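You operate a simulated robot arm through the tools that you are given. There is no shell and no other tool.

Carry out the task below with a simulated robot arm. There is one attempt and no reset: what you move stays moved.

## Task
Test the lamps, set zone low and length 10 m, zero the count.
Fine: one press each on the white and the yellow button.

It is judged by the outcome, as a careful person would: the job done as asked, and still so three seconds after it is handed in. It fails if anything else is knocked over, pushed out of place, dropped, spilled or broken.

## Robot
A 6-joint arm with a three-finger gripper, fixed in place. Base frame: the origin is at the foot of the arm, x ahead of it, y to its left, z up. Readings come in m, degrees, newtons and seconds.
Its first joint turns from -166.0 to 166.0 degrees. Payload 4.89 kg.
The tool frame sits at the grasp point between the pads (the TCP): z along the fingers, y along the line on which they close. The tips reach 0.03 m beyond it. Largest opening 0.164 m; the body of the gripper starts 0.125 m behind the TCP.
Orientation is that of the tool frame in the base frame, as a unit quaternion [x, y, z, w]. With the fingers straight down and closing along the base's y, the tool's x points along the base's -x, its y along +y and its z along -z.

## Interface
- The arm moves only by the tool jog_arm. Its argument "plan" is a list of rows, each an object of numbers (a shift or turn left out is 0, a gripper value left out holds the last): "x", "y", "z": the shift along the tool's x, y, z in m; "wx", "wy", "wz": the turn, a rotation vector about the tool's x, y, z in degrees; "gripper": the closure in counts, from 0 (fully open) to 255 (shut). In form: [{"x": .., "y": .., "z": .., "wx": .., "wy": .., "wz": .., "gripper": ..}, ...]. A call has 1 to 20 rows; each row shifts and turns the commanded pose from where the row before left it, along the tool's axes as they then stand. A row lasts 0.2 s, in which the tool goes at most 0.05 m and 8.6 degrees; a call with a longer step from one row to the next is refused whole, and so is a gripper value outside its range. A pose out of reach is approached as far as the arm can. The call stops where the force on the tool passes 40 N (or 10 N more than at its start, if that is more) or the arm is blocked; 0.2 s more then pass. The fingers move at their own pace (about 0.108 m/s each) and stop on an object; they squeeze with about 34 N. The grip force told is the motor's: it shows also when the fingers shut on nothing. Time passes only in rows, and 0.2 s behind the last, so rows that do not move let the fingers close. It gives the time, the measured TCP pose, the force on the tool (base axes), the opening and the grip force at its end, in the units of the frame above (readings bear some noise), with the torque about the TCP (base axes, N m) and any sound that the robot's microphone picked up, and new pictures: "pictures" is both (left out), scene, wrist or none.
- Cameras (640 x 400 px; columns grow to the right, rows downward): "scene" is fixed at [0.0438, 0.6563, 1.4842]; the picture's right is [-0.95, -0.31, 0.00], its down [-0.13, 0.39, -0.91] and it looks along [0.28, -0.86, -0.41] (base axes); focal length 322 px, centre (320, 200). "wrist" rides on the gripper at [0.076, -0.002, -0.152] in the tool frame; the picture's right is [0.02, 1.00, 0.00], its down [-0.88, 0.02, -0.47] and it looks along [-0.47, 0.01, 0.88] (tool axes); focal length 247 px, centre (320, 200).
- move_column(by): slides the trunk up (or, below 0, down) by that many m; the arm rides with it, the base frame stays. It gives what a move gives, with no picture.
- point_at(camera, pixels): for up to 12 pixels [column, row] of the newest picture of that camera ("zoom" is the newest enlarged one), the place [x, y, z] in the base frame of the surface seen there, good to about 0.002 m, but the place of the scene camera against the robot may be out by one fixed shift of up to 0.012 m in any direction. The clock stands still meanwhile.
- inspect(camera, box): a new picture of the part [left, top, right, bottom] of that camera's present view, enlarged. The clock stands still meanwhile.
- sign_off(): hands the job in; it is judged then, once.

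Open the gripper and draw the arm clear of the work before you hand the job in, unless the task says otherwise.

The tools are called after ">>>" as a command line: name --argument value ..., lists and objects as JSON in quotes. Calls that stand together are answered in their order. jog_arm: Moves the arm, as the interface text tells. Its arguments: {"type":"object","properties":{"plan":{"type":"array"},"pictures":{"type":"string","enum":["both","scene","wrist","none"]}},"required":["plan"]} The other tools are called the same way: move_column (by) slides the trunk up or down; point_at (camera, pixels) gives the place of the surface under pixels of a picture; inspect (camera, box) takes an enlarged picture of a part of a camera's view; sign_off () hands the job in.

At the start:

```text
time: 0.0
tcp_pos: [0.2481, -0.4592, 1.2037]
tool_rot: [-0.003, 1.0, 0.0, 0.0]
contact_force: [0.0, 0.2, -0.4]
moment: [0.01, -0.01, -0.01]
finger_gap: 0.1641
grip_force: 0.1
trunk travel left (down, up): [-0.175, 0.215]
```

scene: 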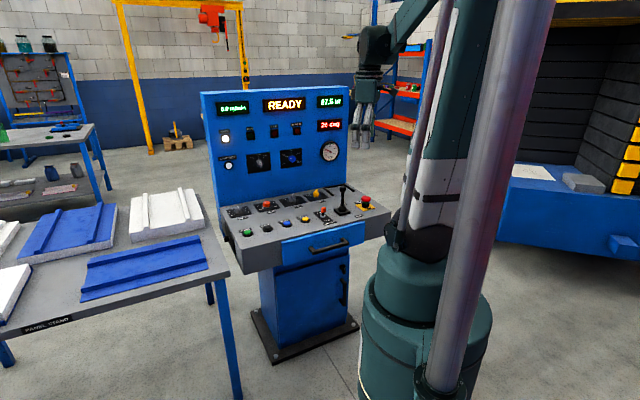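
wrist: 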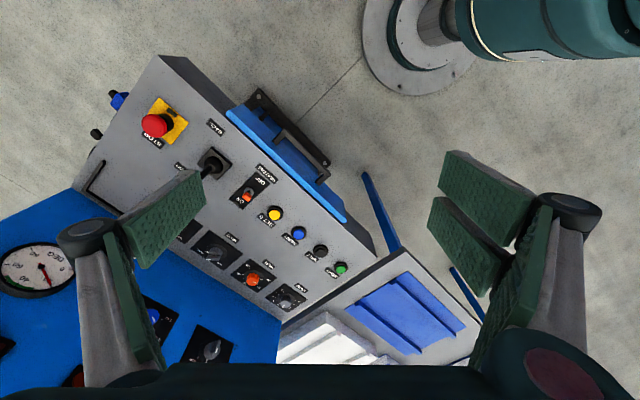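

The scene shows a control console around pixels (200-390, 90-270). I will enlarge the panel in both cameras to read the labels.

>>> inspect --camera "scene" --box '[200, 85, 390, 204]'

>>> inspect --camera "scene" --box '[220, 175, 390, 280]'

>>> inspect --camera "wrist" --box '[80, 60, 380, 320]'

```text
3.36 times, centred on (295, 144) of scene
```

zoom: 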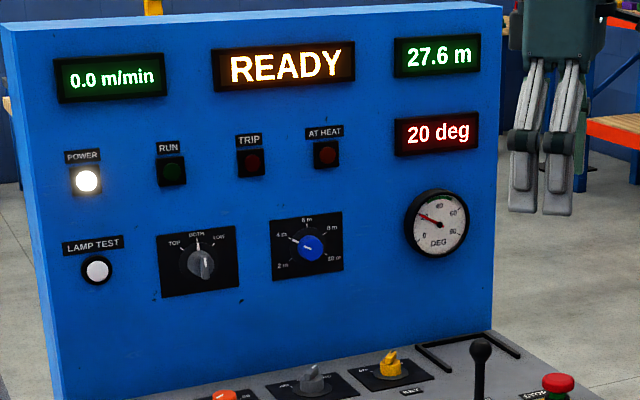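

```text
3.76 times, centred on (305, 228) of scene
```

zoom: 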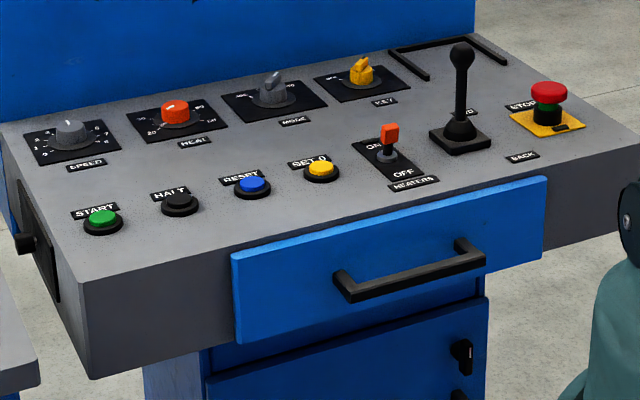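

```text
1.54 times, centred on (230, 190) of wrist
```

zoom: 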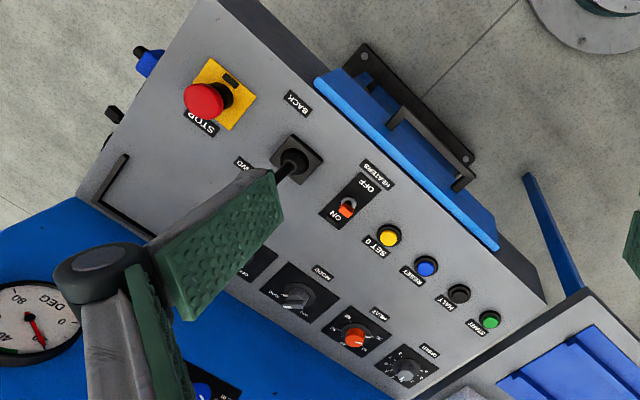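

The lamp test button, zone knob (TOP/BOTH/LOW) and length knob (2..10 m) are on the upright face, and SET 0 (yellow) is on the desk. I zoom in further to see where the pointers stand.

>>> inspect --camera "scene" --box '[215, 140, 311, 200]'

>>> point_at --camera "zoom" --pixels '[[30, 50], [600, 50], [30, 350], [90, 147], [320, 120], [320, 150], [300, 180], [500, 90], [520, 120]]'

```text
6.67 times, centred on (263, 170) of scene
```

zoom: 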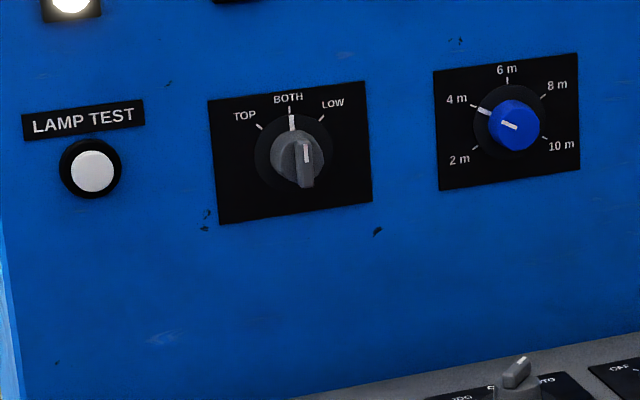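

```text
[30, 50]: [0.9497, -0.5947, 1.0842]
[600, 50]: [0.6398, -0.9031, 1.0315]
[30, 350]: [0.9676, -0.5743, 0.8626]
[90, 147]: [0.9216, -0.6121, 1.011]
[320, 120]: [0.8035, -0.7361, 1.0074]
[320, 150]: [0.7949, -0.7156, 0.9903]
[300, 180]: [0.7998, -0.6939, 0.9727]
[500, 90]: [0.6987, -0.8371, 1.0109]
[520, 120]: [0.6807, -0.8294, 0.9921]
```

The zone knob pointer is at BOTH and the length knob at 4 m. I now measure the desk and controls via the wrist camera (yellow button at about (275,213)) and the scene camera.

>>> point_at --camera "wrist" --pixels '[[275, 213], [299, 233], [263, 214], [320, 251], [340, 268], [250, 195], [211, 170], [155, 125], [230, 150], [345, 250], [270, 290], [154, 315]]'

>>> point_at --camera "scene" --pixels '[[302, 222], [205, 95], [348, 90], [249, 245], [284, 245], [362, 225], [344, 186], [366, 198], [220, 180], [320, 270], [245, 270], [385, 215]]'

>>> inspect --camera "scene" --box '[340, 0, 560, 260]'

```text
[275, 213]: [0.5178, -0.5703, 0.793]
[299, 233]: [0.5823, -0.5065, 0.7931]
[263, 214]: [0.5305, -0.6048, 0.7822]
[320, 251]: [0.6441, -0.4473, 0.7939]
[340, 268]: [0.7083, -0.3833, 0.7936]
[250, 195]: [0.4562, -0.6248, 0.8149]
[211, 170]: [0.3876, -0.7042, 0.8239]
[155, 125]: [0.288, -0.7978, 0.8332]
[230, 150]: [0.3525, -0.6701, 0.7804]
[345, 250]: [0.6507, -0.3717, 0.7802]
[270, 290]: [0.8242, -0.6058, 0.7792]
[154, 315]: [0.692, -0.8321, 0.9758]
```

```text
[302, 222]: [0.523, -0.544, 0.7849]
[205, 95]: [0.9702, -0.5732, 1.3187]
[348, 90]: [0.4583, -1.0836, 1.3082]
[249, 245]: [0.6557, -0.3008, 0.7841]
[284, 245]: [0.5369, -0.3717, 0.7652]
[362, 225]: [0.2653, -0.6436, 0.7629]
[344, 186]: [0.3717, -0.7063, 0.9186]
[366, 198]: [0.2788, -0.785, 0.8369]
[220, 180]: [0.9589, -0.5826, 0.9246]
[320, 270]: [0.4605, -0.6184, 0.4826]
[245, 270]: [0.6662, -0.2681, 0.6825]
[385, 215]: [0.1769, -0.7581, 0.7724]
```

```text
1.54 times, centred on (450, 130) of scene
```

zoom: 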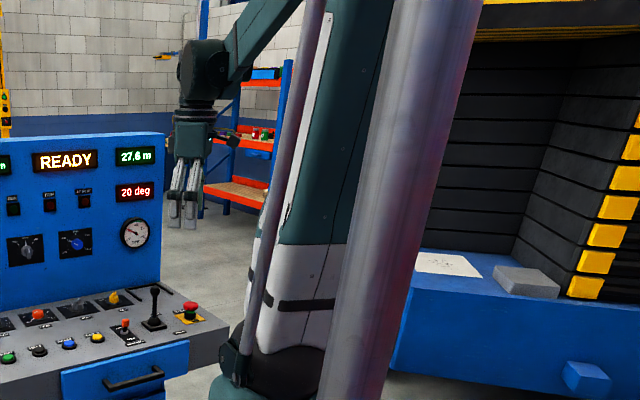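

The upright face is near-vertical with outward normal about (-0.705, 0.708, 0), and the desk is flat at z≈0.78. I first slide the tool sideways, centring on the panel, and yaw 45° so that its closing line runs along the panel.

>>> jog_arm --plan '[{"x": -0.031, "y": 0.031}, {"x": -0.031, "y": 0.031}, {"x": -0.031, "y": 0.031}, {"x": -0.031, "y": 0.031}, {"x": -0.03, "y": 0.03}, {"wz": 7.5}, {"wz": 7.5}, {"wz": 7.5}, {"wz": 7.5}, {"wz": 7.5}, {"wz": 7.5}]'

```text
time: 2.4
tcp_pos: [0.401, -0.304, 1.2027]
tool_rot: [0.381, 0.925, 0.0, 0.0]
contact_force: [-0.5, 0.6, -0.4]
moment: [0.01, 0.0, 0.04]
finger_gap: 0.1637
grip_force: 0.1
trunk travel left (down, up): [-0.175, 0.215]
```

scene: 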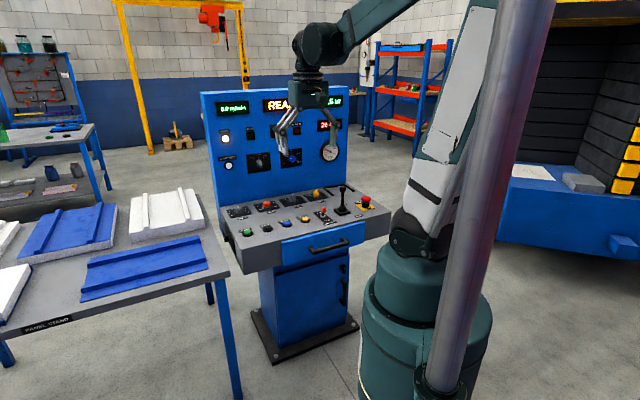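
wrist: 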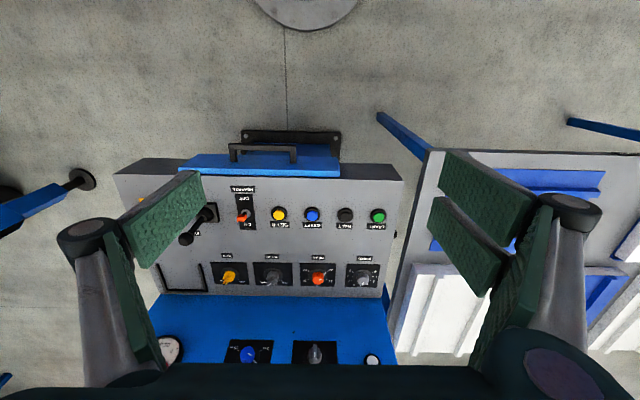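

The tool is squared to the console in the wrist view. Now I pitch the tool up to horizontal while advancing 0.3 m toward the panel, keeping height 1.2 m.

>>> jog_arm --plan '[{"x": -0.025, "z": 0, "wy": -7.5}, {"x": -0.0248, "z": 0.0033, "wy": -7.5}, {"x": -0.0241, "z": 0.0065, "wy": -7.5}, {"x": -0.0231, "z": 0.0096, "wy": -7.5}, {"x": -0.0217, "z": 0.0125, "wy": -7.5}, {"x": -0.0198, "z": 0.0152, "wy": -7.5}]'

```text
time: 3.8
tcp_pos: [0.5065, -0.4097, 1.1997]
tool_rot: [0.35, 0.855, -0.145, 0.355]
contact_force: [-0.7, 0.8, 0.1]
moment: [-0.02, -0.07, 0.0]
finger_gap: 0.1642
grip_force: 0.2
trunk travel left (down, up): [-0.175, 0.215]
```

scene: 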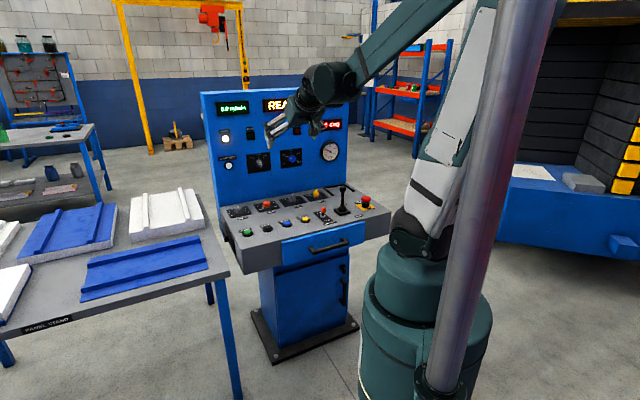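
wrist: 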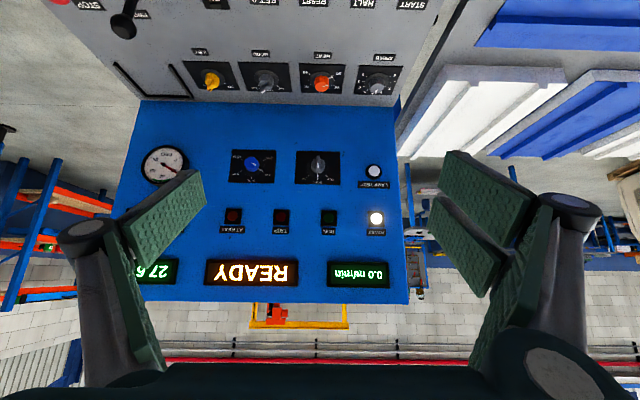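

The pitch goes well and the wrist camera now faces the panel (lamp test at (374,171), zone knob (318,165), length knob (252,164)). I measure these and enlarge the view.

>>> point_at --camera "wrist" --pixels '[[374, 171], [318, 165], [318, 183], [252, 164], [252, 180], [140, 120], [380, 120], [130, 280], [390, 245], [350, 200], [290, 200], [200, 115]]'

>>> inspect --camera "wrist" --box '[210, 130, 410, 240]'

```text
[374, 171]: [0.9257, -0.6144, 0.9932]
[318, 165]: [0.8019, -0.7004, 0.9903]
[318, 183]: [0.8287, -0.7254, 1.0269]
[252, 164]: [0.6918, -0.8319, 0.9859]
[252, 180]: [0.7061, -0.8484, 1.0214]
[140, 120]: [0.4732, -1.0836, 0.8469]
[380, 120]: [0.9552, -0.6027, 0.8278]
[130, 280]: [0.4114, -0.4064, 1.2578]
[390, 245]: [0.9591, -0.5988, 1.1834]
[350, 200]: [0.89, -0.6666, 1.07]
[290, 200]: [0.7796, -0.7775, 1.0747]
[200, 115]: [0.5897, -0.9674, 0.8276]
```

```text
3.20 times, centred on (310, 185) of wrist
```

zoom: 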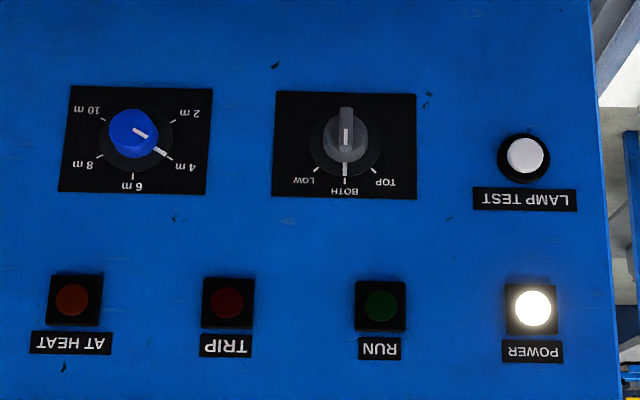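

The wrist-measured panel plane is x−y≈1.557 (exactly 45°). I sample the knobs and button more finely in the zoomed view.

>>> point_at --camera "zoom" --pixels '[[525, 155], [508, 155], [543, 155], [525, 138], [345, 130], [345, 112], [345, 150], [330, 140], [362, 140], [320, 150], [345, 168], [345, 178]]'

>>> point_at --camera "zoom" --pixels '[[133, 132], [112, 130], [156, 133], [133, 112], [133, 152], [105, 150], [168, 150], [136, 170], [136, 178], [75, 100], [205, 100], [60, 180]]'

```text
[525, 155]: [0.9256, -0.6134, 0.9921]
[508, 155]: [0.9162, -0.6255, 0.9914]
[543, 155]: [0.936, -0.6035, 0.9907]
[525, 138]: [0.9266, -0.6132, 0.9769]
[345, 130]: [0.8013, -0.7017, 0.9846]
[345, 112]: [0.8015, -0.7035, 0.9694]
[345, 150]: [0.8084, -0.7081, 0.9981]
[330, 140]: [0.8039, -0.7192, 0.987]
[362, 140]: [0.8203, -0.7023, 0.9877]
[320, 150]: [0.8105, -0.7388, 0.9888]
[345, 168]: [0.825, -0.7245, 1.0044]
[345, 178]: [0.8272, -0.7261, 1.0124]
```

```text
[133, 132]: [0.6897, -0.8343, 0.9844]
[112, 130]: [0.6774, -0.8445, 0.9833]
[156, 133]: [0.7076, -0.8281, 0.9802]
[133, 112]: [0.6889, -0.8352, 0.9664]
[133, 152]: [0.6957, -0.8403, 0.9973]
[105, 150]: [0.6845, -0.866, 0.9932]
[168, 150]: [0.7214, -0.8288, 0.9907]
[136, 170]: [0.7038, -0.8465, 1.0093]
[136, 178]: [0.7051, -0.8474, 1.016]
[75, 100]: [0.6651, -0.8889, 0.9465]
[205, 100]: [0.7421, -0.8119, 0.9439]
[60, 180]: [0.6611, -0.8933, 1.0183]
```

Lamp button centre is about (0.9256,-0.6134,0.991), the zone knob bar stands out 38 mm, the length knob 23 mm. I finish the pitch to horizontal, and shut the fingers for the button press.

>>> jog_arm --plan '[{"x": -0.0177, "z": 0.0177, "wy": -7.5, "gripper": 255}, {"x": -0.0152, "z": 0.0198, "wy": -7.5}, {"x": -0.0125, "z": 0.0217, "wy": -7.5}, {"x": -0.0096, "z": 0.0231, "wy": -7.5}, {"x": -0.0065, "z": 0.0241, "wy": -7.5}, {"x": -0.0033, "z": 0.0248, "wy": -7.5}, {}]'

```text
time: 5.4
tcp_pos: [0.6099, -0.513, 1.2029]
tool_rot: [0.272, 0.66, -0.267, 0.648]
contact_force: [0.6, 0.9, -0.6]
moment: [0.04, 0.0, -0.03]
finger_gap: 0.0
grip_force: 34.2
out of reach, approached as far as the arm can: row 6
trunk travel left (down, up): [-0.175, 0.215]
```

scene: 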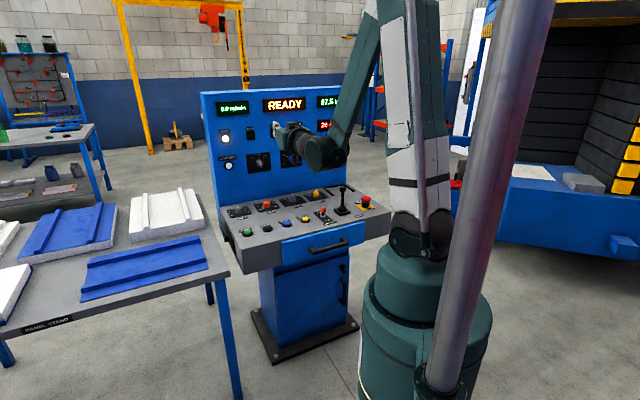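
wrist: 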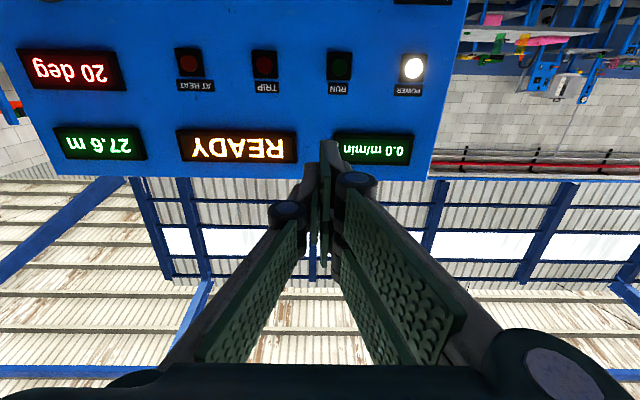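

The arm reported being slightly short of the full 90° pitch (about 89°), probably because it is folded so close in. I lower to button height and shift left toward the lamp test button, still 0.3 m off the panel, where reach should ease.

>>> jog_arm --plan '[{"x": 0.035, "y": 0.025, "z": 0.01}, {"x": 0.035, "y": 0.025, "z": 0.01}, {"x": 0.035, "y": 0.025, "z": 0.01}, {"x": 0.035, "y": 0.025, "z": 0.01}, {"x": 0.035, "y": 0.025, "z": 0.01}, {"x": 0.035, "y": 0.025, "z": 0.01}]'

```text
time: 6.8
tcp_pos: [0.7932, -0.4666, 1.0467]
tool_rot: [0.269, 0.655, -0.268, 0.653]
contact_force: [-0.5, 1.5, 1.4]
moment: [0.11, 0.14, 0.12]
finger_gap: 0.0
grip_force: 34.3
out of reach, approached as far as the arm can: row 3, 4, 5, 6
trunk travel left (down, up): [-0.175, 0.215]
```

scene: 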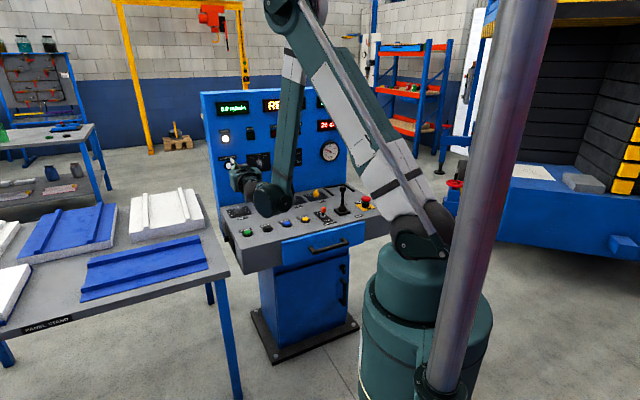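
wrist: 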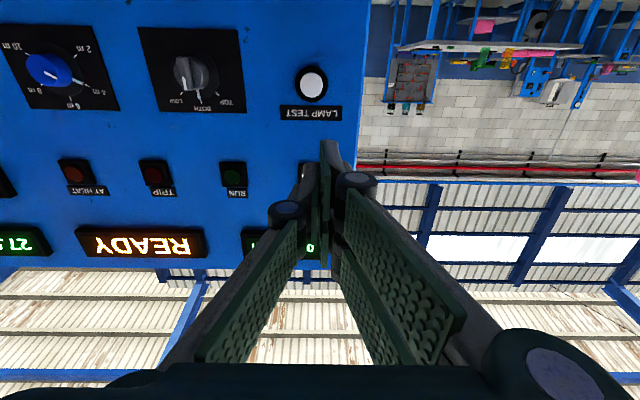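

The forearm hangs steeply (elbow near (290,10), wrist near (270,195)) and the arm could not get below z≈1.047. I measure the arm geometry to decide whether lowering the trunk helps.

>>> point_at --camera "scene" --pixels '[[290, 15], [300, 60], [285, 150], [270, 195], [245, 180], [415, 235], [395, 190], [350, 110], [240, 175], [230, 165]]'

>>> inspect --camera "scene" --box '[200, 0, 460, 260]'

```text
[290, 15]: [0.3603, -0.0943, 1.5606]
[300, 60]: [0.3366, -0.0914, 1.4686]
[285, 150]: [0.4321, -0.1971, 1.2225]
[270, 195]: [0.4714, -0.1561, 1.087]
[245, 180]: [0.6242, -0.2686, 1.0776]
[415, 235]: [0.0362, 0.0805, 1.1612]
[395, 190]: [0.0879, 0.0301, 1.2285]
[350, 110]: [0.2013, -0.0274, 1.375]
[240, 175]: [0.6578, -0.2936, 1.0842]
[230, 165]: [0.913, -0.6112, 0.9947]
```

```text
1.54 times, centred on (330, 130) of scene
```

zoom: 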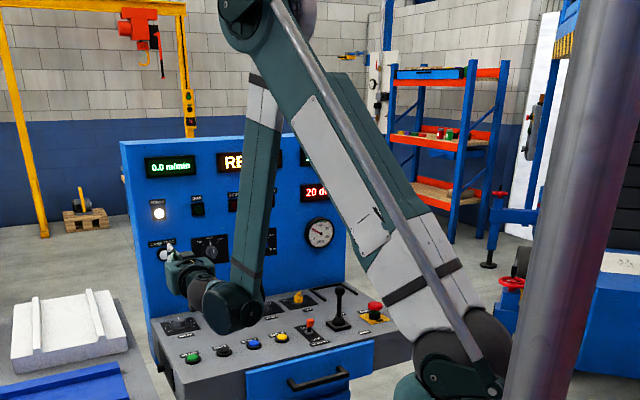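

The shoulder sits at z≈1.16 and the elbow is tightly folded, so the limit is likely the fold; moving outward should free it. I advance 0.10 m along the tool axis (tips will still be about 8 cm off the panel) and read the pose.

>>> jog_arm --plan '[{"z": 0.02}, {"z": 0.02}, {"z": 0.02}, {"z": 0.02}]'

```text
time: 7.8
tcp_pos: [0.8486, -0.5228, 1.0459]
tool_rot: [0.269, 0.654, -0.269, 0.654]
contact_force: [-1.0, 0.2, 0.0]
moment: [0.07, 0.05, -0.03]
finger_gap: 0.0
grip_force: 34.2
trunk travel left (down, up): [-0.175, 0.215]
```

scene: 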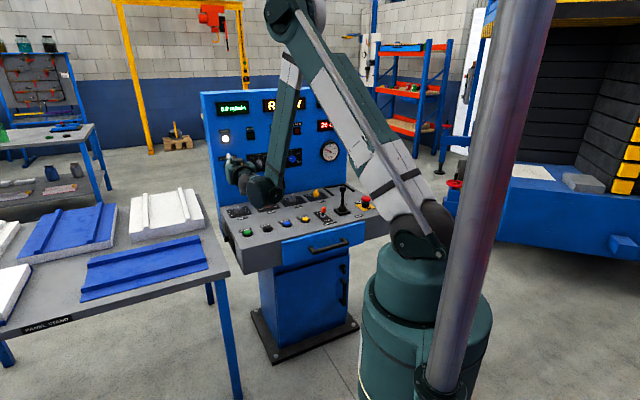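
wrist: 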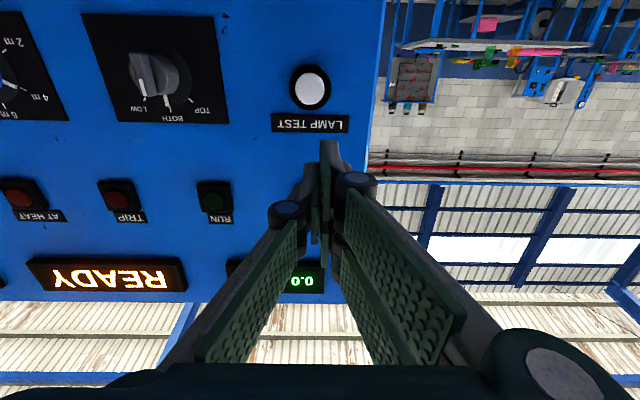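

The advance was clean with no reach warning. Next I lower 55 mm and shift 10 mm right so the finger tips line up with the lamp test button, staying 10 cm off.

>>> jog_arm --plan '[{"x": 0.02, "y": -0.003}, {"x": 0.02, "y": -0.003}, {"x": 0.015, "y": -0.0036}, {}]'

```text
time: 8.8
tcp_pos: [0.8434, -0.527, 0.9886]
tool_rot: [0.269, 0.654, -0.269, 0.654]
contact_force: [-0.3, -0.4, -0.4]
moment: [-0.04, -0.04, 0.0]
finger_gap: 0.0002
grip_force: 34.0
trunk travel left (down, up): [-0.175, 0.215]
```

scene: 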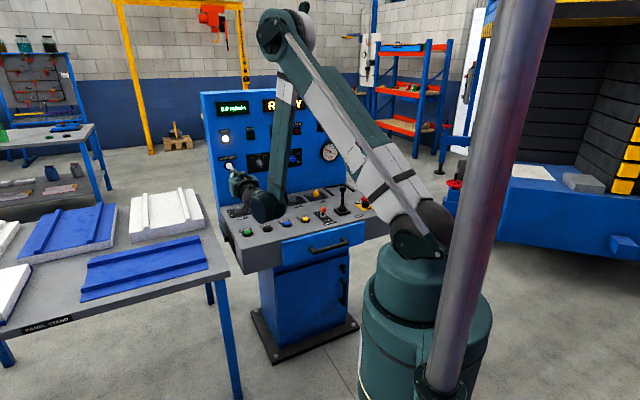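
wrist: 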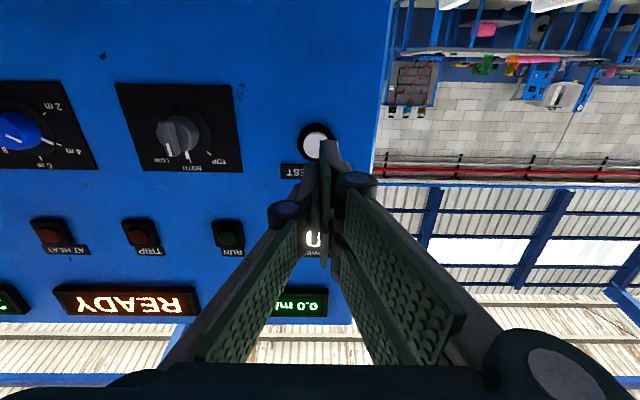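

The button now appears at (316,140) just past the finger tips. I re-measure its centre and the panel from this close view.

>>> point_at --camera "wrist" --pixels '[[316, 135], [316, 140], [305, 138], [326, 133], [340, 110], [270, 130], [178, 135], [12, 130]]'

>>> inspect --camera "wrist" --box '[240, 90, 400, 190]'

```text
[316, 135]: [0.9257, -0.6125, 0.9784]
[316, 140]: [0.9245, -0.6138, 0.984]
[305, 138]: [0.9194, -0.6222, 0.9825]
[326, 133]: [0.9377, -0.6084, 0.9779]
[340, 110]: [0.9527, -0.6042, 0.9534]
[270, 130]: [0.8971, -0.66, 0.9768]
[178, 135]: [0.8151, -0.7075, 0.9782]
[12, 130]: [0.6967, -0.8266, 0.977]
```

```text
4.00 times, centred on (320, 140) of wrist
```

zoom: 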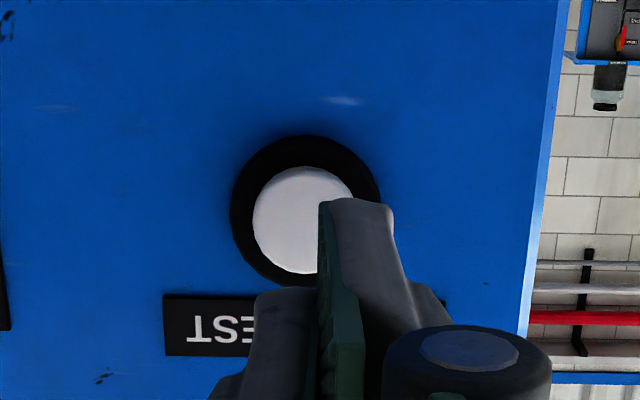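

Button centre is ~4 mm to the right of the tool axis (u −0.2197 vs −0.2237) and z≈0.9895. I correct and advance to about 1 cm before contact.

>>> jog_arm --plan '[{"y": -0.004, "z": 0.015}, {"z": 0.02}, {"z": 0.02}, {"z": 0.02}, {}]'

```text
time: 10.0
tcp_pos: [0.8929, -0.5831, 0.9904]
tool_rot: [0.268, 0.654, -0.268, 0.654]
contact_force: [1.3, 0.3, -0.1]
moment: [0.01, 0.0, -0.04]
finger_gap: 0.0003
grip_force: 34.1
trunk travel left (down, up): [-0.175, 0.215]
```

scene: 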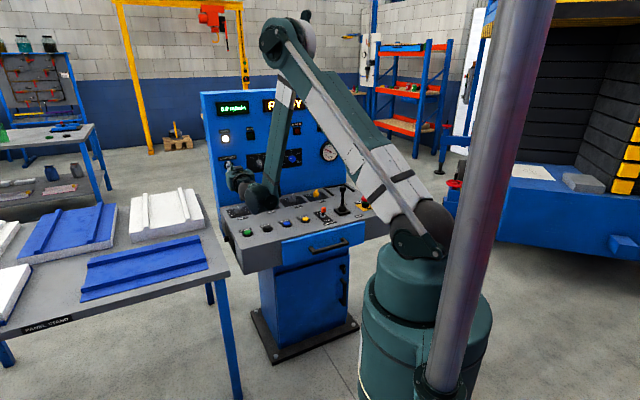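
wrist: 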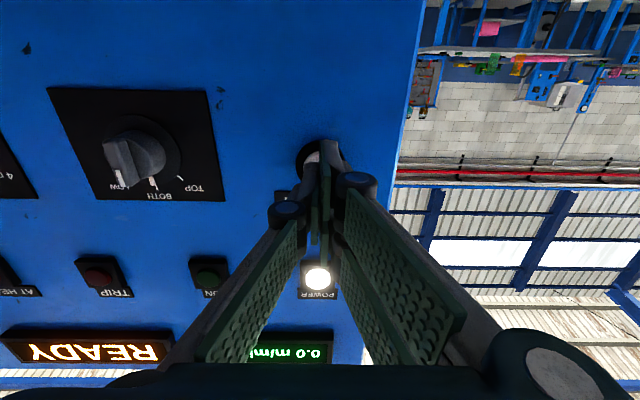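

Tips are about 27 mm from the panel, 14.5 mm from the button face. I press in gently with small steps to ~4 mm depth and hold, watching force and lamps.

>>> jog_arm --plan '[{"z": 0.006}, {"z": 0.005}, {"z": 0.002}, {"z": 0.002}, {"z": 0.002}, {"z": 0.0015}]'

```text
time: 11.4
tcp_pos: [0.9035, -0.5968, 0.9902]
tool_rot: [0.269, 0.654, -0.269, 0.654]
contact_force: [-1.5, 0.0, -0.7]
moment: [-0.01, 0.01, 0.01]
finger_gap: 0.0
grip_force: 34.2
trunk travel left (down, up): [-0.175, 0.215]
```

scene: 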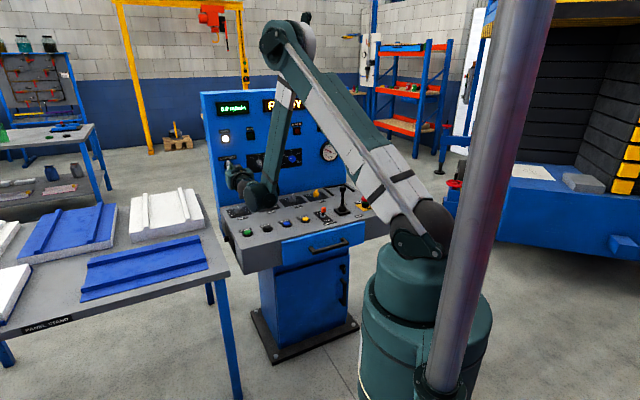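
wrist: 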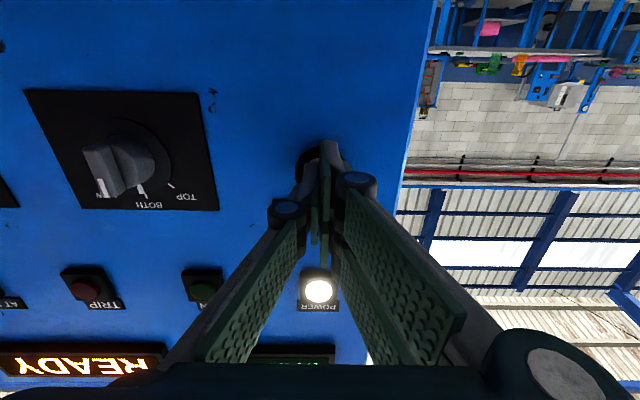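

Tips should be just touching the button; force is still near zero and the RUN/TRIP lamps are dark. I continue in 1.5 mm steps.

>>> jog_arm --plan '[{"z": 0.0015}, {"z": 0.0015}]' --pictures "wrist"

```text
time: 12.0
tcp_pos: [0.9085, -0.5983, 0.989]
tool_rot: [0.268, 0.654, -0.268, 0.655]
contact_force: [-6.4, 3.3, -2.3]
moment: [0.03, 0.04, -0.05]
finger_gap: 0.006
grip_force: 44.8
trunk travel left (down, up): [-0.175, 0.215]
heard: click
```

wrist: 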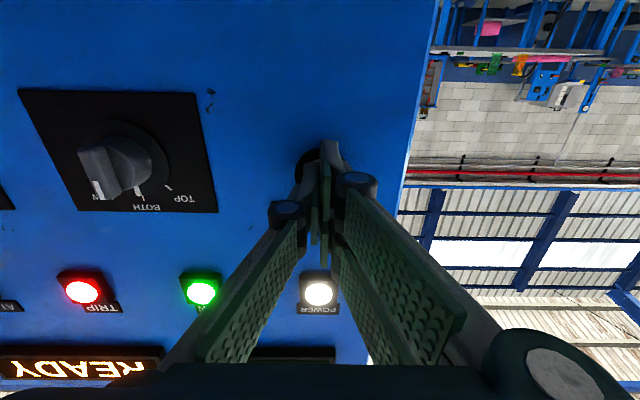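

A click was heard and the RUN and TRIP lamps lit, so the lamp test works. I withdraw straight back to release, 0.1 m.

>>> jog_arm --plan '[{"z": -0.01}, {"z": -0.02}, {"z": -0.025}, {"z": -0.025}, {"z": -0.02}]'

```text
time: 13.2
tcp_pos: [0.8379, -0.5295, 0.9912]
tool_rot: [0.269, 0.654, -0.268, 0.654]
contact_force: [0.6, 0.1, -0.1]
moment: [-0.02, -0.05, 0.05]
finger_gap: 0.0
grip_force: 44.7
trunk travel left (down, up): [-0.175, 0.215]
```

scene: 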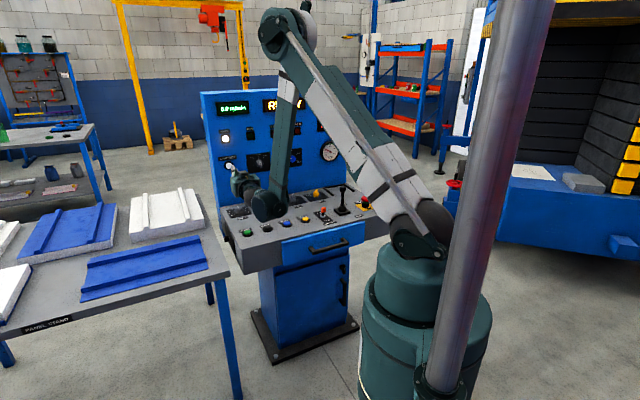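
wrist: 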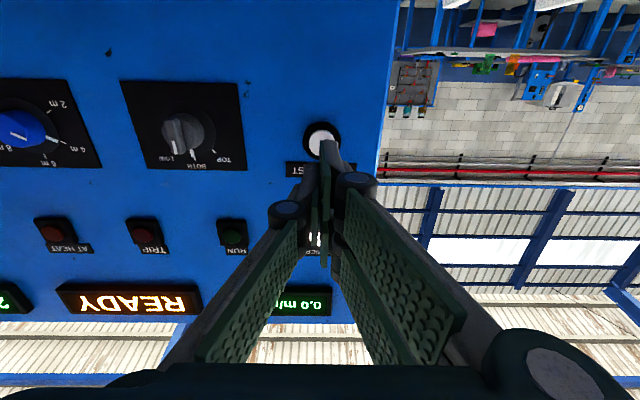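

Lamps are off again. I move right ~0.147 m to line up with the zone knob at the same standoff, opening the fingers to about 6 cm.

>>> jog_arm --plan '[{"y": -0.03, "x": 0.002, "gripper": 160}, {"y": -0.03, "x": 0.002}, {"y": -0.03, "x": 0.002}, {"y": -0.03, "x": 0.002}, {"y": -0.027, "x": 0.001}, {}]'

```text
time: 14.6
tcp_pos: [0.7442, -0.6425, 0.995]
tool_rot: [0.268, 0.655, -0.268, 0.653]
contact_force: [-0.2, -0.4, 0.3]
moment: [-0.03, -0.02, -0.06]
finger_gap: 0.061
grip_force: 0.1
out of reach, approached as far as the arm can: row 2, 3, 4, 5
trunk travel left (down, up): [-0.175, 0.215]
```

scene: 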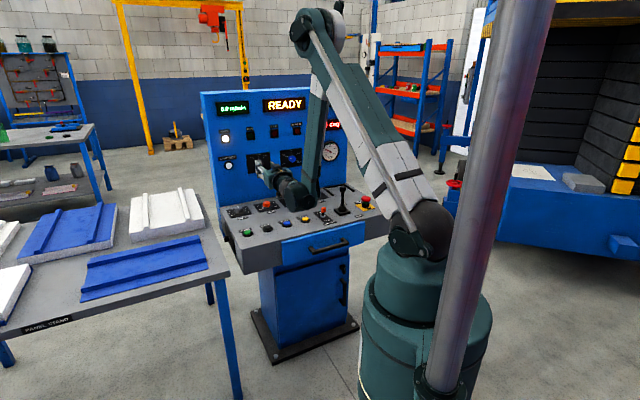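
wrist: 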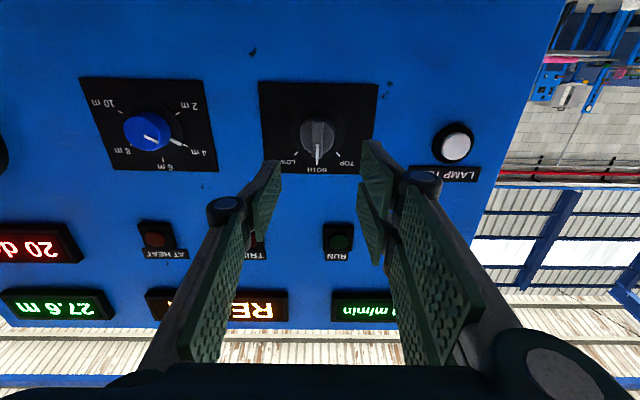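

The arm runs into its wrist-bend limit here (z stuck at 0.995), since the shoulder is high. I raise the tool 0.15 m, then lower the trunk by the same so the forearm becomes less steep.

>>> jog_arm --plan '[{"x": -0.03}, {"x": -0.03}, {"x": -0.03}, {"x": -0.03}, {"x": -0.03}, {}]' --pictures "scene"

```text
time: 16.0
tcp_pos: [0.7449, -0.6416, 1.1441]
tool_rot: [0.268, 0.655, -0.267, 0.654]
contact_force: [0.1, 0.8, 0.0]
moment: [0.01, 0.0, 0.0]
finger_gap: 0.0611
grip_force: 0.0
trunk travel left (down, up): [-0.175, 0.215]
```

scene: 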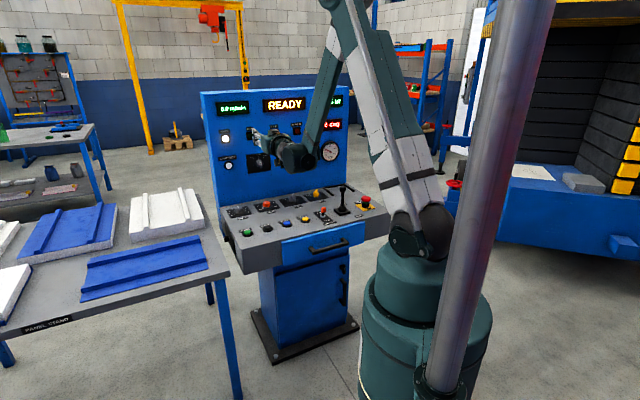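

The tool is at z=1.144 with no reach warning. I lower the trunk 0.15 m, which should bring it back to about 0.994.

>>> move_column --by -0.15

```text
time: 17.8
tcp_pos: [0.745, -0.6418, 0.995]
tool_rot: [0.269, 0.654, -0.269, 0.654]
contact_force: [-0.4, -0.1, -0.3]
moment: [-0.02, 0.01, -0.02]
finger_gap: 0.0612
grip_force: 0.0
trunk travel left (down, up): [-0.025, 0.365]
```

The trunk lowered cleanly; TCP is (0.745,-0.642,0.995). I lower 13 mm to knob height and look at the knob.

>>> jog_arm --plan '[{"x": 0.013}, {}]'

>>> inspect --camera "wrist" --box '[240, 70, 400, 170]'

>>> point_at --camera "zoom" --pixels '[[310, 180], [310, 200], [310, 220], [310, 245], [280, 210], [340, 210], [100, 60], [500, 60], [250, 350], [310, 350], [400, 350]]'

```text
time: 18.4
tcp_pos: [0.7434, -0.6422, 0.9822]
tool_rot: [0.268, 0.655, -0.269, 0.654]
contact_force: [0.3, 0.9, 0.3]
moment: [0.01, 0.03, 0.01]
finger_gap: 0.0609
grip_force: 0.1
trunk travel left (down, up): [-0.025, 0.365]
```

scene: 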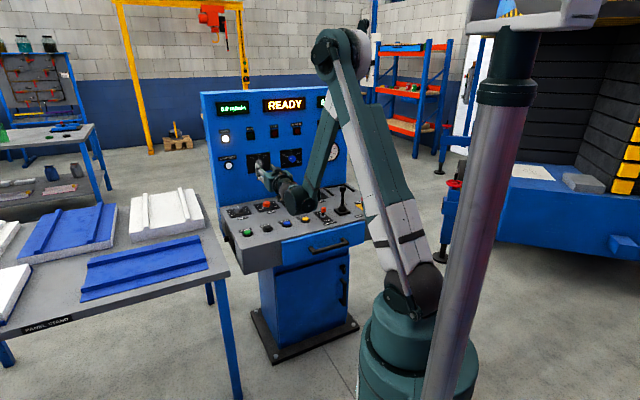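
wrist: 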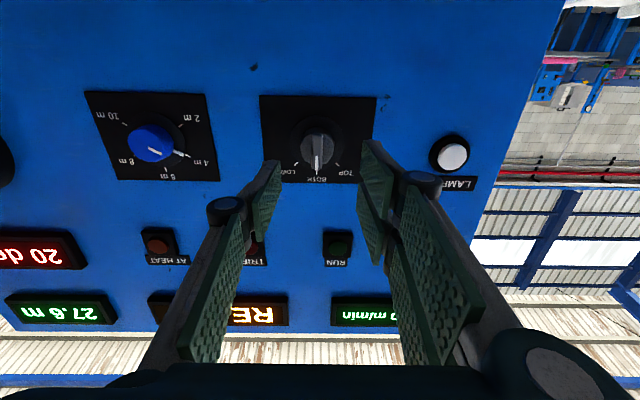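

```text
4.00 times, centred on (320, 120) of wrist
```

zoom: 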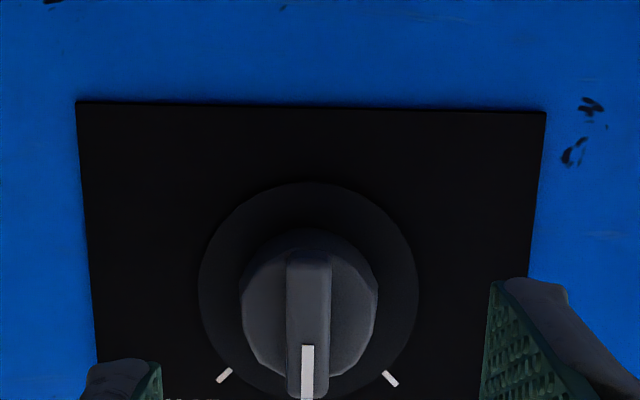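

```text
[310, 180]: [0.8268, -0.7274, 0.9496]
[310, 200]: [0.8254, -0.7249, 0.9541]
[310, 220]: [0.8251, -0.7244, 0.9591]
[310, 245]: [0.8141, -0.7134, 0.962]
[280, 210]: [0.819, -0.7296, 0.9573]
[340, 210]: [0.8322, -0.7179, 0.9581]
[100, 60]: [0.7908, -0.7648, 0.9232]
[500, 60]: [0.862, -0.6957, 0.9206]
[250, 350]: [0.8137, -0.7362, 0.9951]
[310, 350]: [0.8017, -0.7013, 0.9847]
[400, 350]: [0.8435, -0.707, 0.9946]
```

Bar centre is u≈−0.071 and z≈0.981, matching the tool axis within 1 mm. I measure the LOW/TOP ticks at zoom (225,375) and (390,378) to know the turning angle.

>>> point_at --camera "zoom" --pixels '[[225, 375], [230, 371], [218, 380], [390, 378], [384, 373], [396, 384], [290, 300], [328, 300], [242, 310], [376, 310], [310, 262], [308, 395]]'

>>> inspect --camera "wrist" --box '[80, 80, 240, 190]'

>>> inspect --camera "scene" --box '[240, 140, 320, 190]'

```text
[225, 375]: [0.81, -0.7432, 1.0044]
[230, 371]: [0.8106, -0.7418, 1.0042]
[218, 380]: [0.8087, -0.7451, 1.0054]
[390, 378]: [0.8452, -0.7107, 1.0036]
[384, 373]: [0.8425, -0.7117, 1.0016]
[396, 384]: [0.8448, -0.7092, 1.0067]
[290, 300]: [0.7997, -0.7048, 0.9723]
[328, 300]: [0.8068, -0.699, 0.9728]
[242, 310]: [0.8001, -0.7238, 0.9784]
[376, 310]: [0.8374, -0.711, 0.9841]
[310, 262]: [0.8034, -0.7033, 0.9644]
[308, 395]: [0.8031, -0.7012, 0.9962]
```

```text
3.64 times, centred on (160, 135) of wrist
```

zoom: 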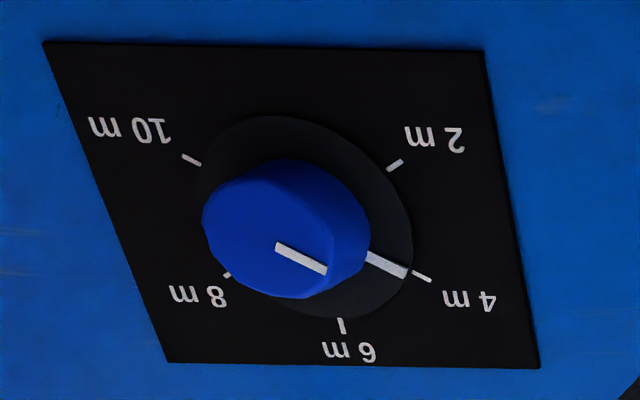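

```text
8.00 times, centred on (280, 165) of scene
```

zoom: 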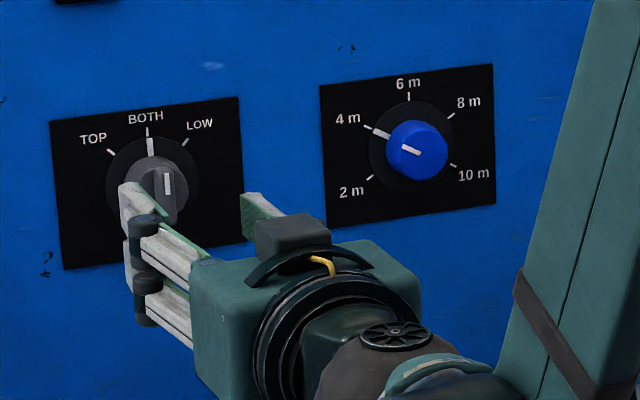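

LOW is 45° clockwise of BOTH (tick at +24 mm right, +23.5 mm up from the centre). I advance 63 mm so the finger tips straddle the bar of the zone knob without touching its round body.

>>> jog_arm --plan '[{"z": 0.016}, {"z": 0.016}, {"z": 0.016}, {"z": 0.013}, {}]'

>>> inspect --camera "scene" --box '[230, 130, 326, 190]'

>>> inspect --camera "wrist" --box '[220, 100, 420, 225]'

```text
time: 19.6
tcp_pos: [0.789, -0.684, 0.9817]
tool_rot: [0.269, 0.654, -0.269, 0.654]
contact_force: [-0.2, 0.4, 0.3]
moment: [0.02, 0.03, 0.01]
finger_gap: 0.0612
grip_force: 0.0
trunk travel left (down, up): [-0.025, 0.365]
```

scene: 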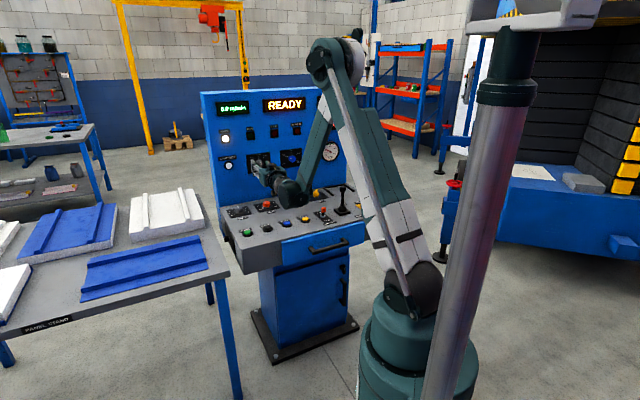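
wrist: 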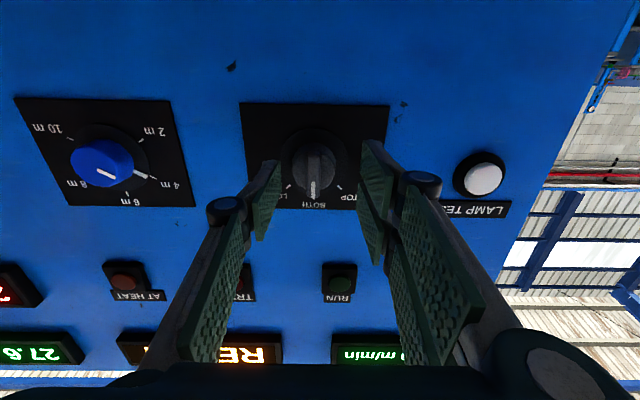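

```text
6.67 times, centred on (278, 160) of scene
```

zoom: 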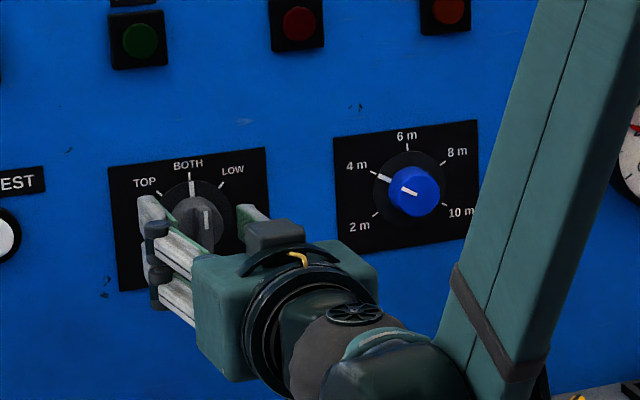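

```text
3.20 times, centred on (320, 162) of wrist
```

zoom: 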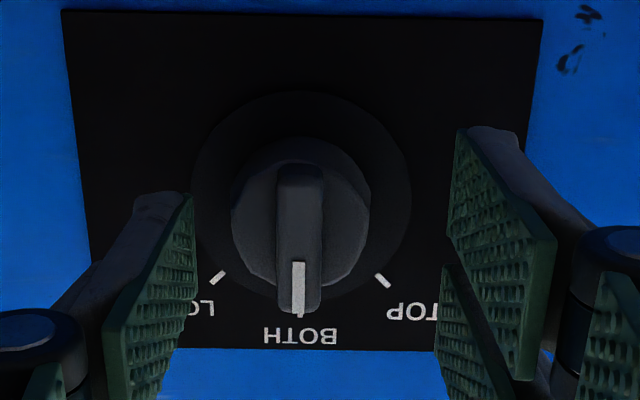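

Fingers straddle the bar; I shift 2.5 mm right and 2 mm in to centre, then close on the bar.

>>> jog_arm --plan '[{"y": -0.0025, "z": 0.002}, {"gripper": 255}, {}, {}, {}]'

>>> inspect --camera "wrist" --box '[220, 100, 420, 225]'

```text
time: 20.8
tcp_pos: [0.788, -0.6889, 0.9801]
tool_rot: [0.268, 0.654, -0.269, 0.654]
contact_force: [-7.4, -21.3, 5.0]
moment: [-0.16, -0.11, -0.59]
finger_gap: 0.0108
grip_force: 44.8
trunk travel left (down, up): [-0.025, 0.365]
```

scene: 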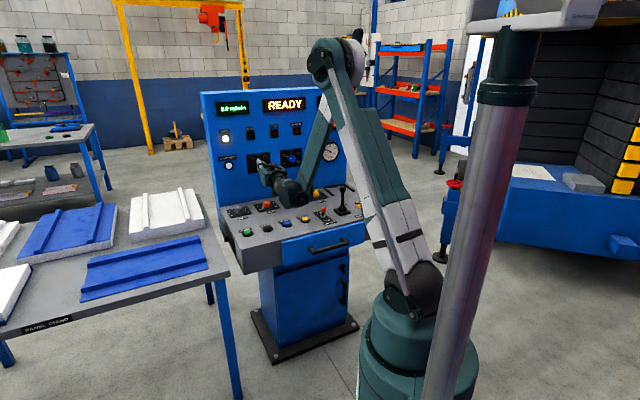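
wrist: 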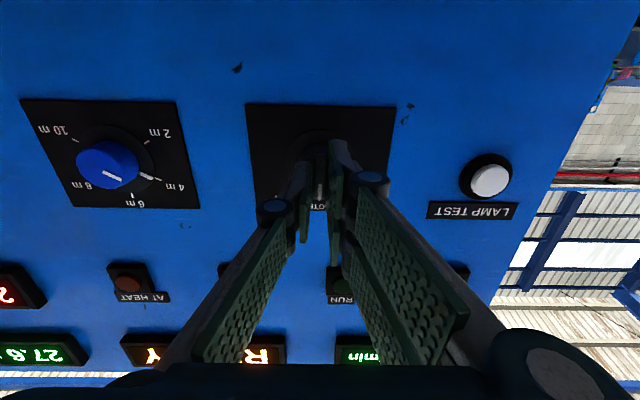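

```text
3.20 times, centred on (320, 162) of wrist
```

zoom: 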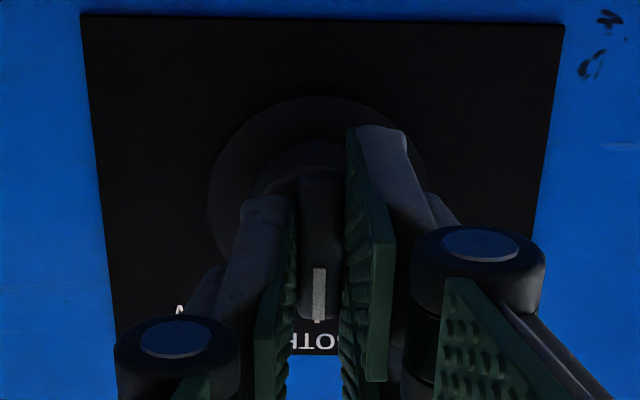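

The bar is gripped (gap 10.8 mm), with a side load of ~20 N toward the right. I relieve it by shifting the tool slightly right and check the force before turning.

>>> jog_arm --plan '[{"y": -0.001}, {"y": -0.001}]' --pictures "none"

```text
time: 21.4
tcp_pos: [0.7874, -0.6889, 0.981]
tool_rot: [0.269, 0.654, -0.269, 0.654]
contact_force: [0.3, -7.8, 1.9]
moment: [-0.09, -0.07, -0.1]
finger_gap: 0.0108
grip_force: 45.2
trunk travel left (down, up): [-0.025, 0.365]
stopped in row 2: the force on the tool passed its limit at 41 N (the readings are from after the stop); the commanded pose is now the measured one
```

Side load relaxed to ~8 N after the stop (commanded pose reset to the measured one). Now I turn the tool clockwise about its axis in 4° steps toward LOW.

>>> jog_arm --plan '[{"wz": 4}, {"wz": 4}, {"wz": 4}]' --pictures "none"

```text
time: 22.1
tcp_pos: [0.7874, -0.6889, 0.9808]
tool_rot: [0.335, 0.622, -0.198, 0.679]
contact_force: [0.9, -24.2, 12.7]
moment: [-0.26, -0.2, -0.43]
finger_gap: 0.0108
grip_force: 45.3
trunk travel left (down, up): [-0.025, 0.365]
```

The turn follows (about 12° so far) with some side load building (right/up/inward ≈17/13/18 N). I relieve with a ~1 mm shift in that direction and continue turning.

>>> jog_arm --plan '[{"x": -0.0008, "y": -0.0007, "z": 0.0005, "wz": 2}, {"wz": 4}, {"wz": 4}]' --pictures "wrist"

```text
time: 22.9
tcp_pos: [0.7867, -0.6888, 0.9822]
tool_rot: [0.389, 0.591, -0.138, 0.693]
contact_force: [-5.2, -18.2, 2.3]
moment: [-0.36, -0.29, -0.59]
finger_gap: 0.0107
grip_force: 45.1
trunk travel left (down, up): [-0.025, 0.365]
```

wrist: 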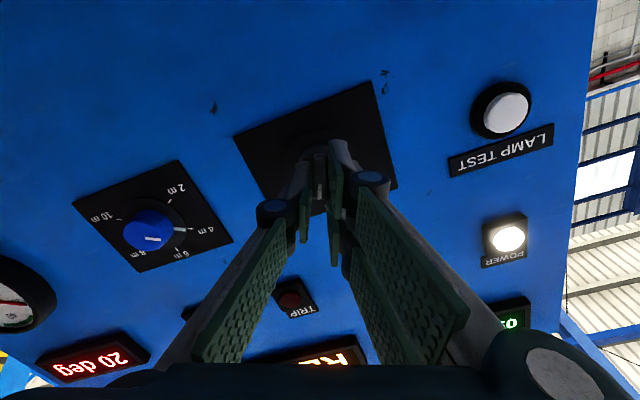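

About 22° done; the bar still sits between the fingers. I relieve another ~1 mm to the right and keep turning to about 46° total.

>>> jog_arm --plan '[{"x": -0.0003, "y": -0.0009, "wz": 4}, {"wz": 4}, {"wz": 4}, {"wz": 4}]' --pictures "none"

```text
time: 23.9
tcp_pos: [0.7862, -0.6897, 0.9819]
tool_rot: [0.468, 0.531, -0.04, 0.706]
contact_force: [-2.1, -1.9, -9.2]
moment: [-0.09, -0.09, -0.29]
finger_gap: 0.011
grip_force: 44.6
trunk travel left (down, up): [-0.025, 0.365]
```

Roll is 38° by the quaternion. I turn the last 8° to reach about 46° and look.

>>> jog_arm --plan '[{"wz": 4}, {"wz": 4}, {}]'

>>> inspect --camera "wrist" --box '[220, 60, 420, 220]'

>>> inspect --camera "scene" --box '[230, 130, 326, 190]'

```text
time: 24.8
tcp_pos: [0.7867, -0.6902, 0.9798]
tool_rot: [0.502, 0.498, 0.008, 0.707]
contact_force: [5.5, -2.6, -3.5]
moment: [-0.36, 0.72, 0.26]
finger_gap: 0.0107
grip_force: 44.4
trunk travel left (down, up): [-0.025, 0.365]
```

scene: 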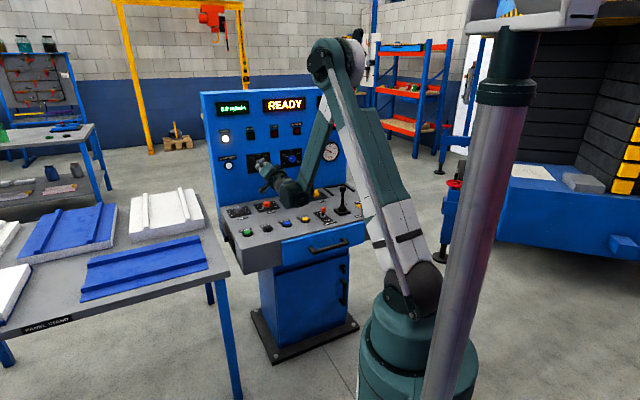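
wrist: 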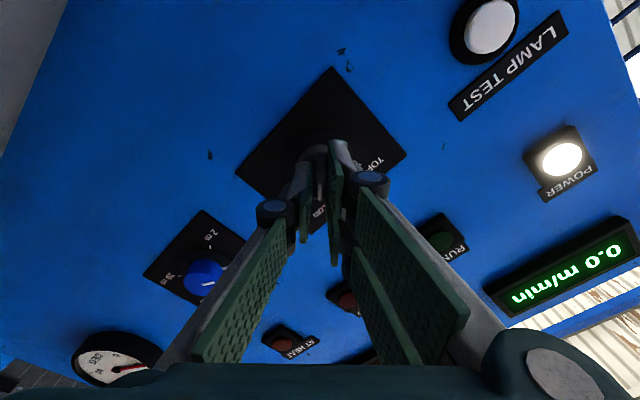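

```text
2.50 times, centred on (320, 140) of wrist
```

zoom: 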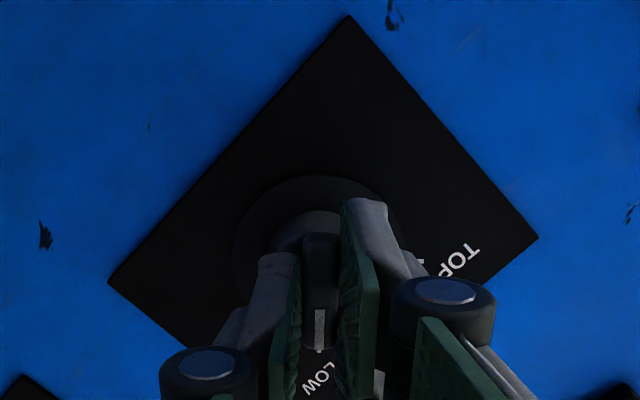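

```text
6.67 times, centred on (278, 160) of scene
```

zoom: 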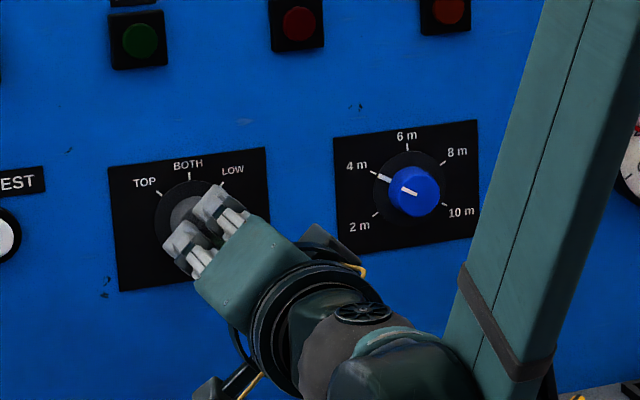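

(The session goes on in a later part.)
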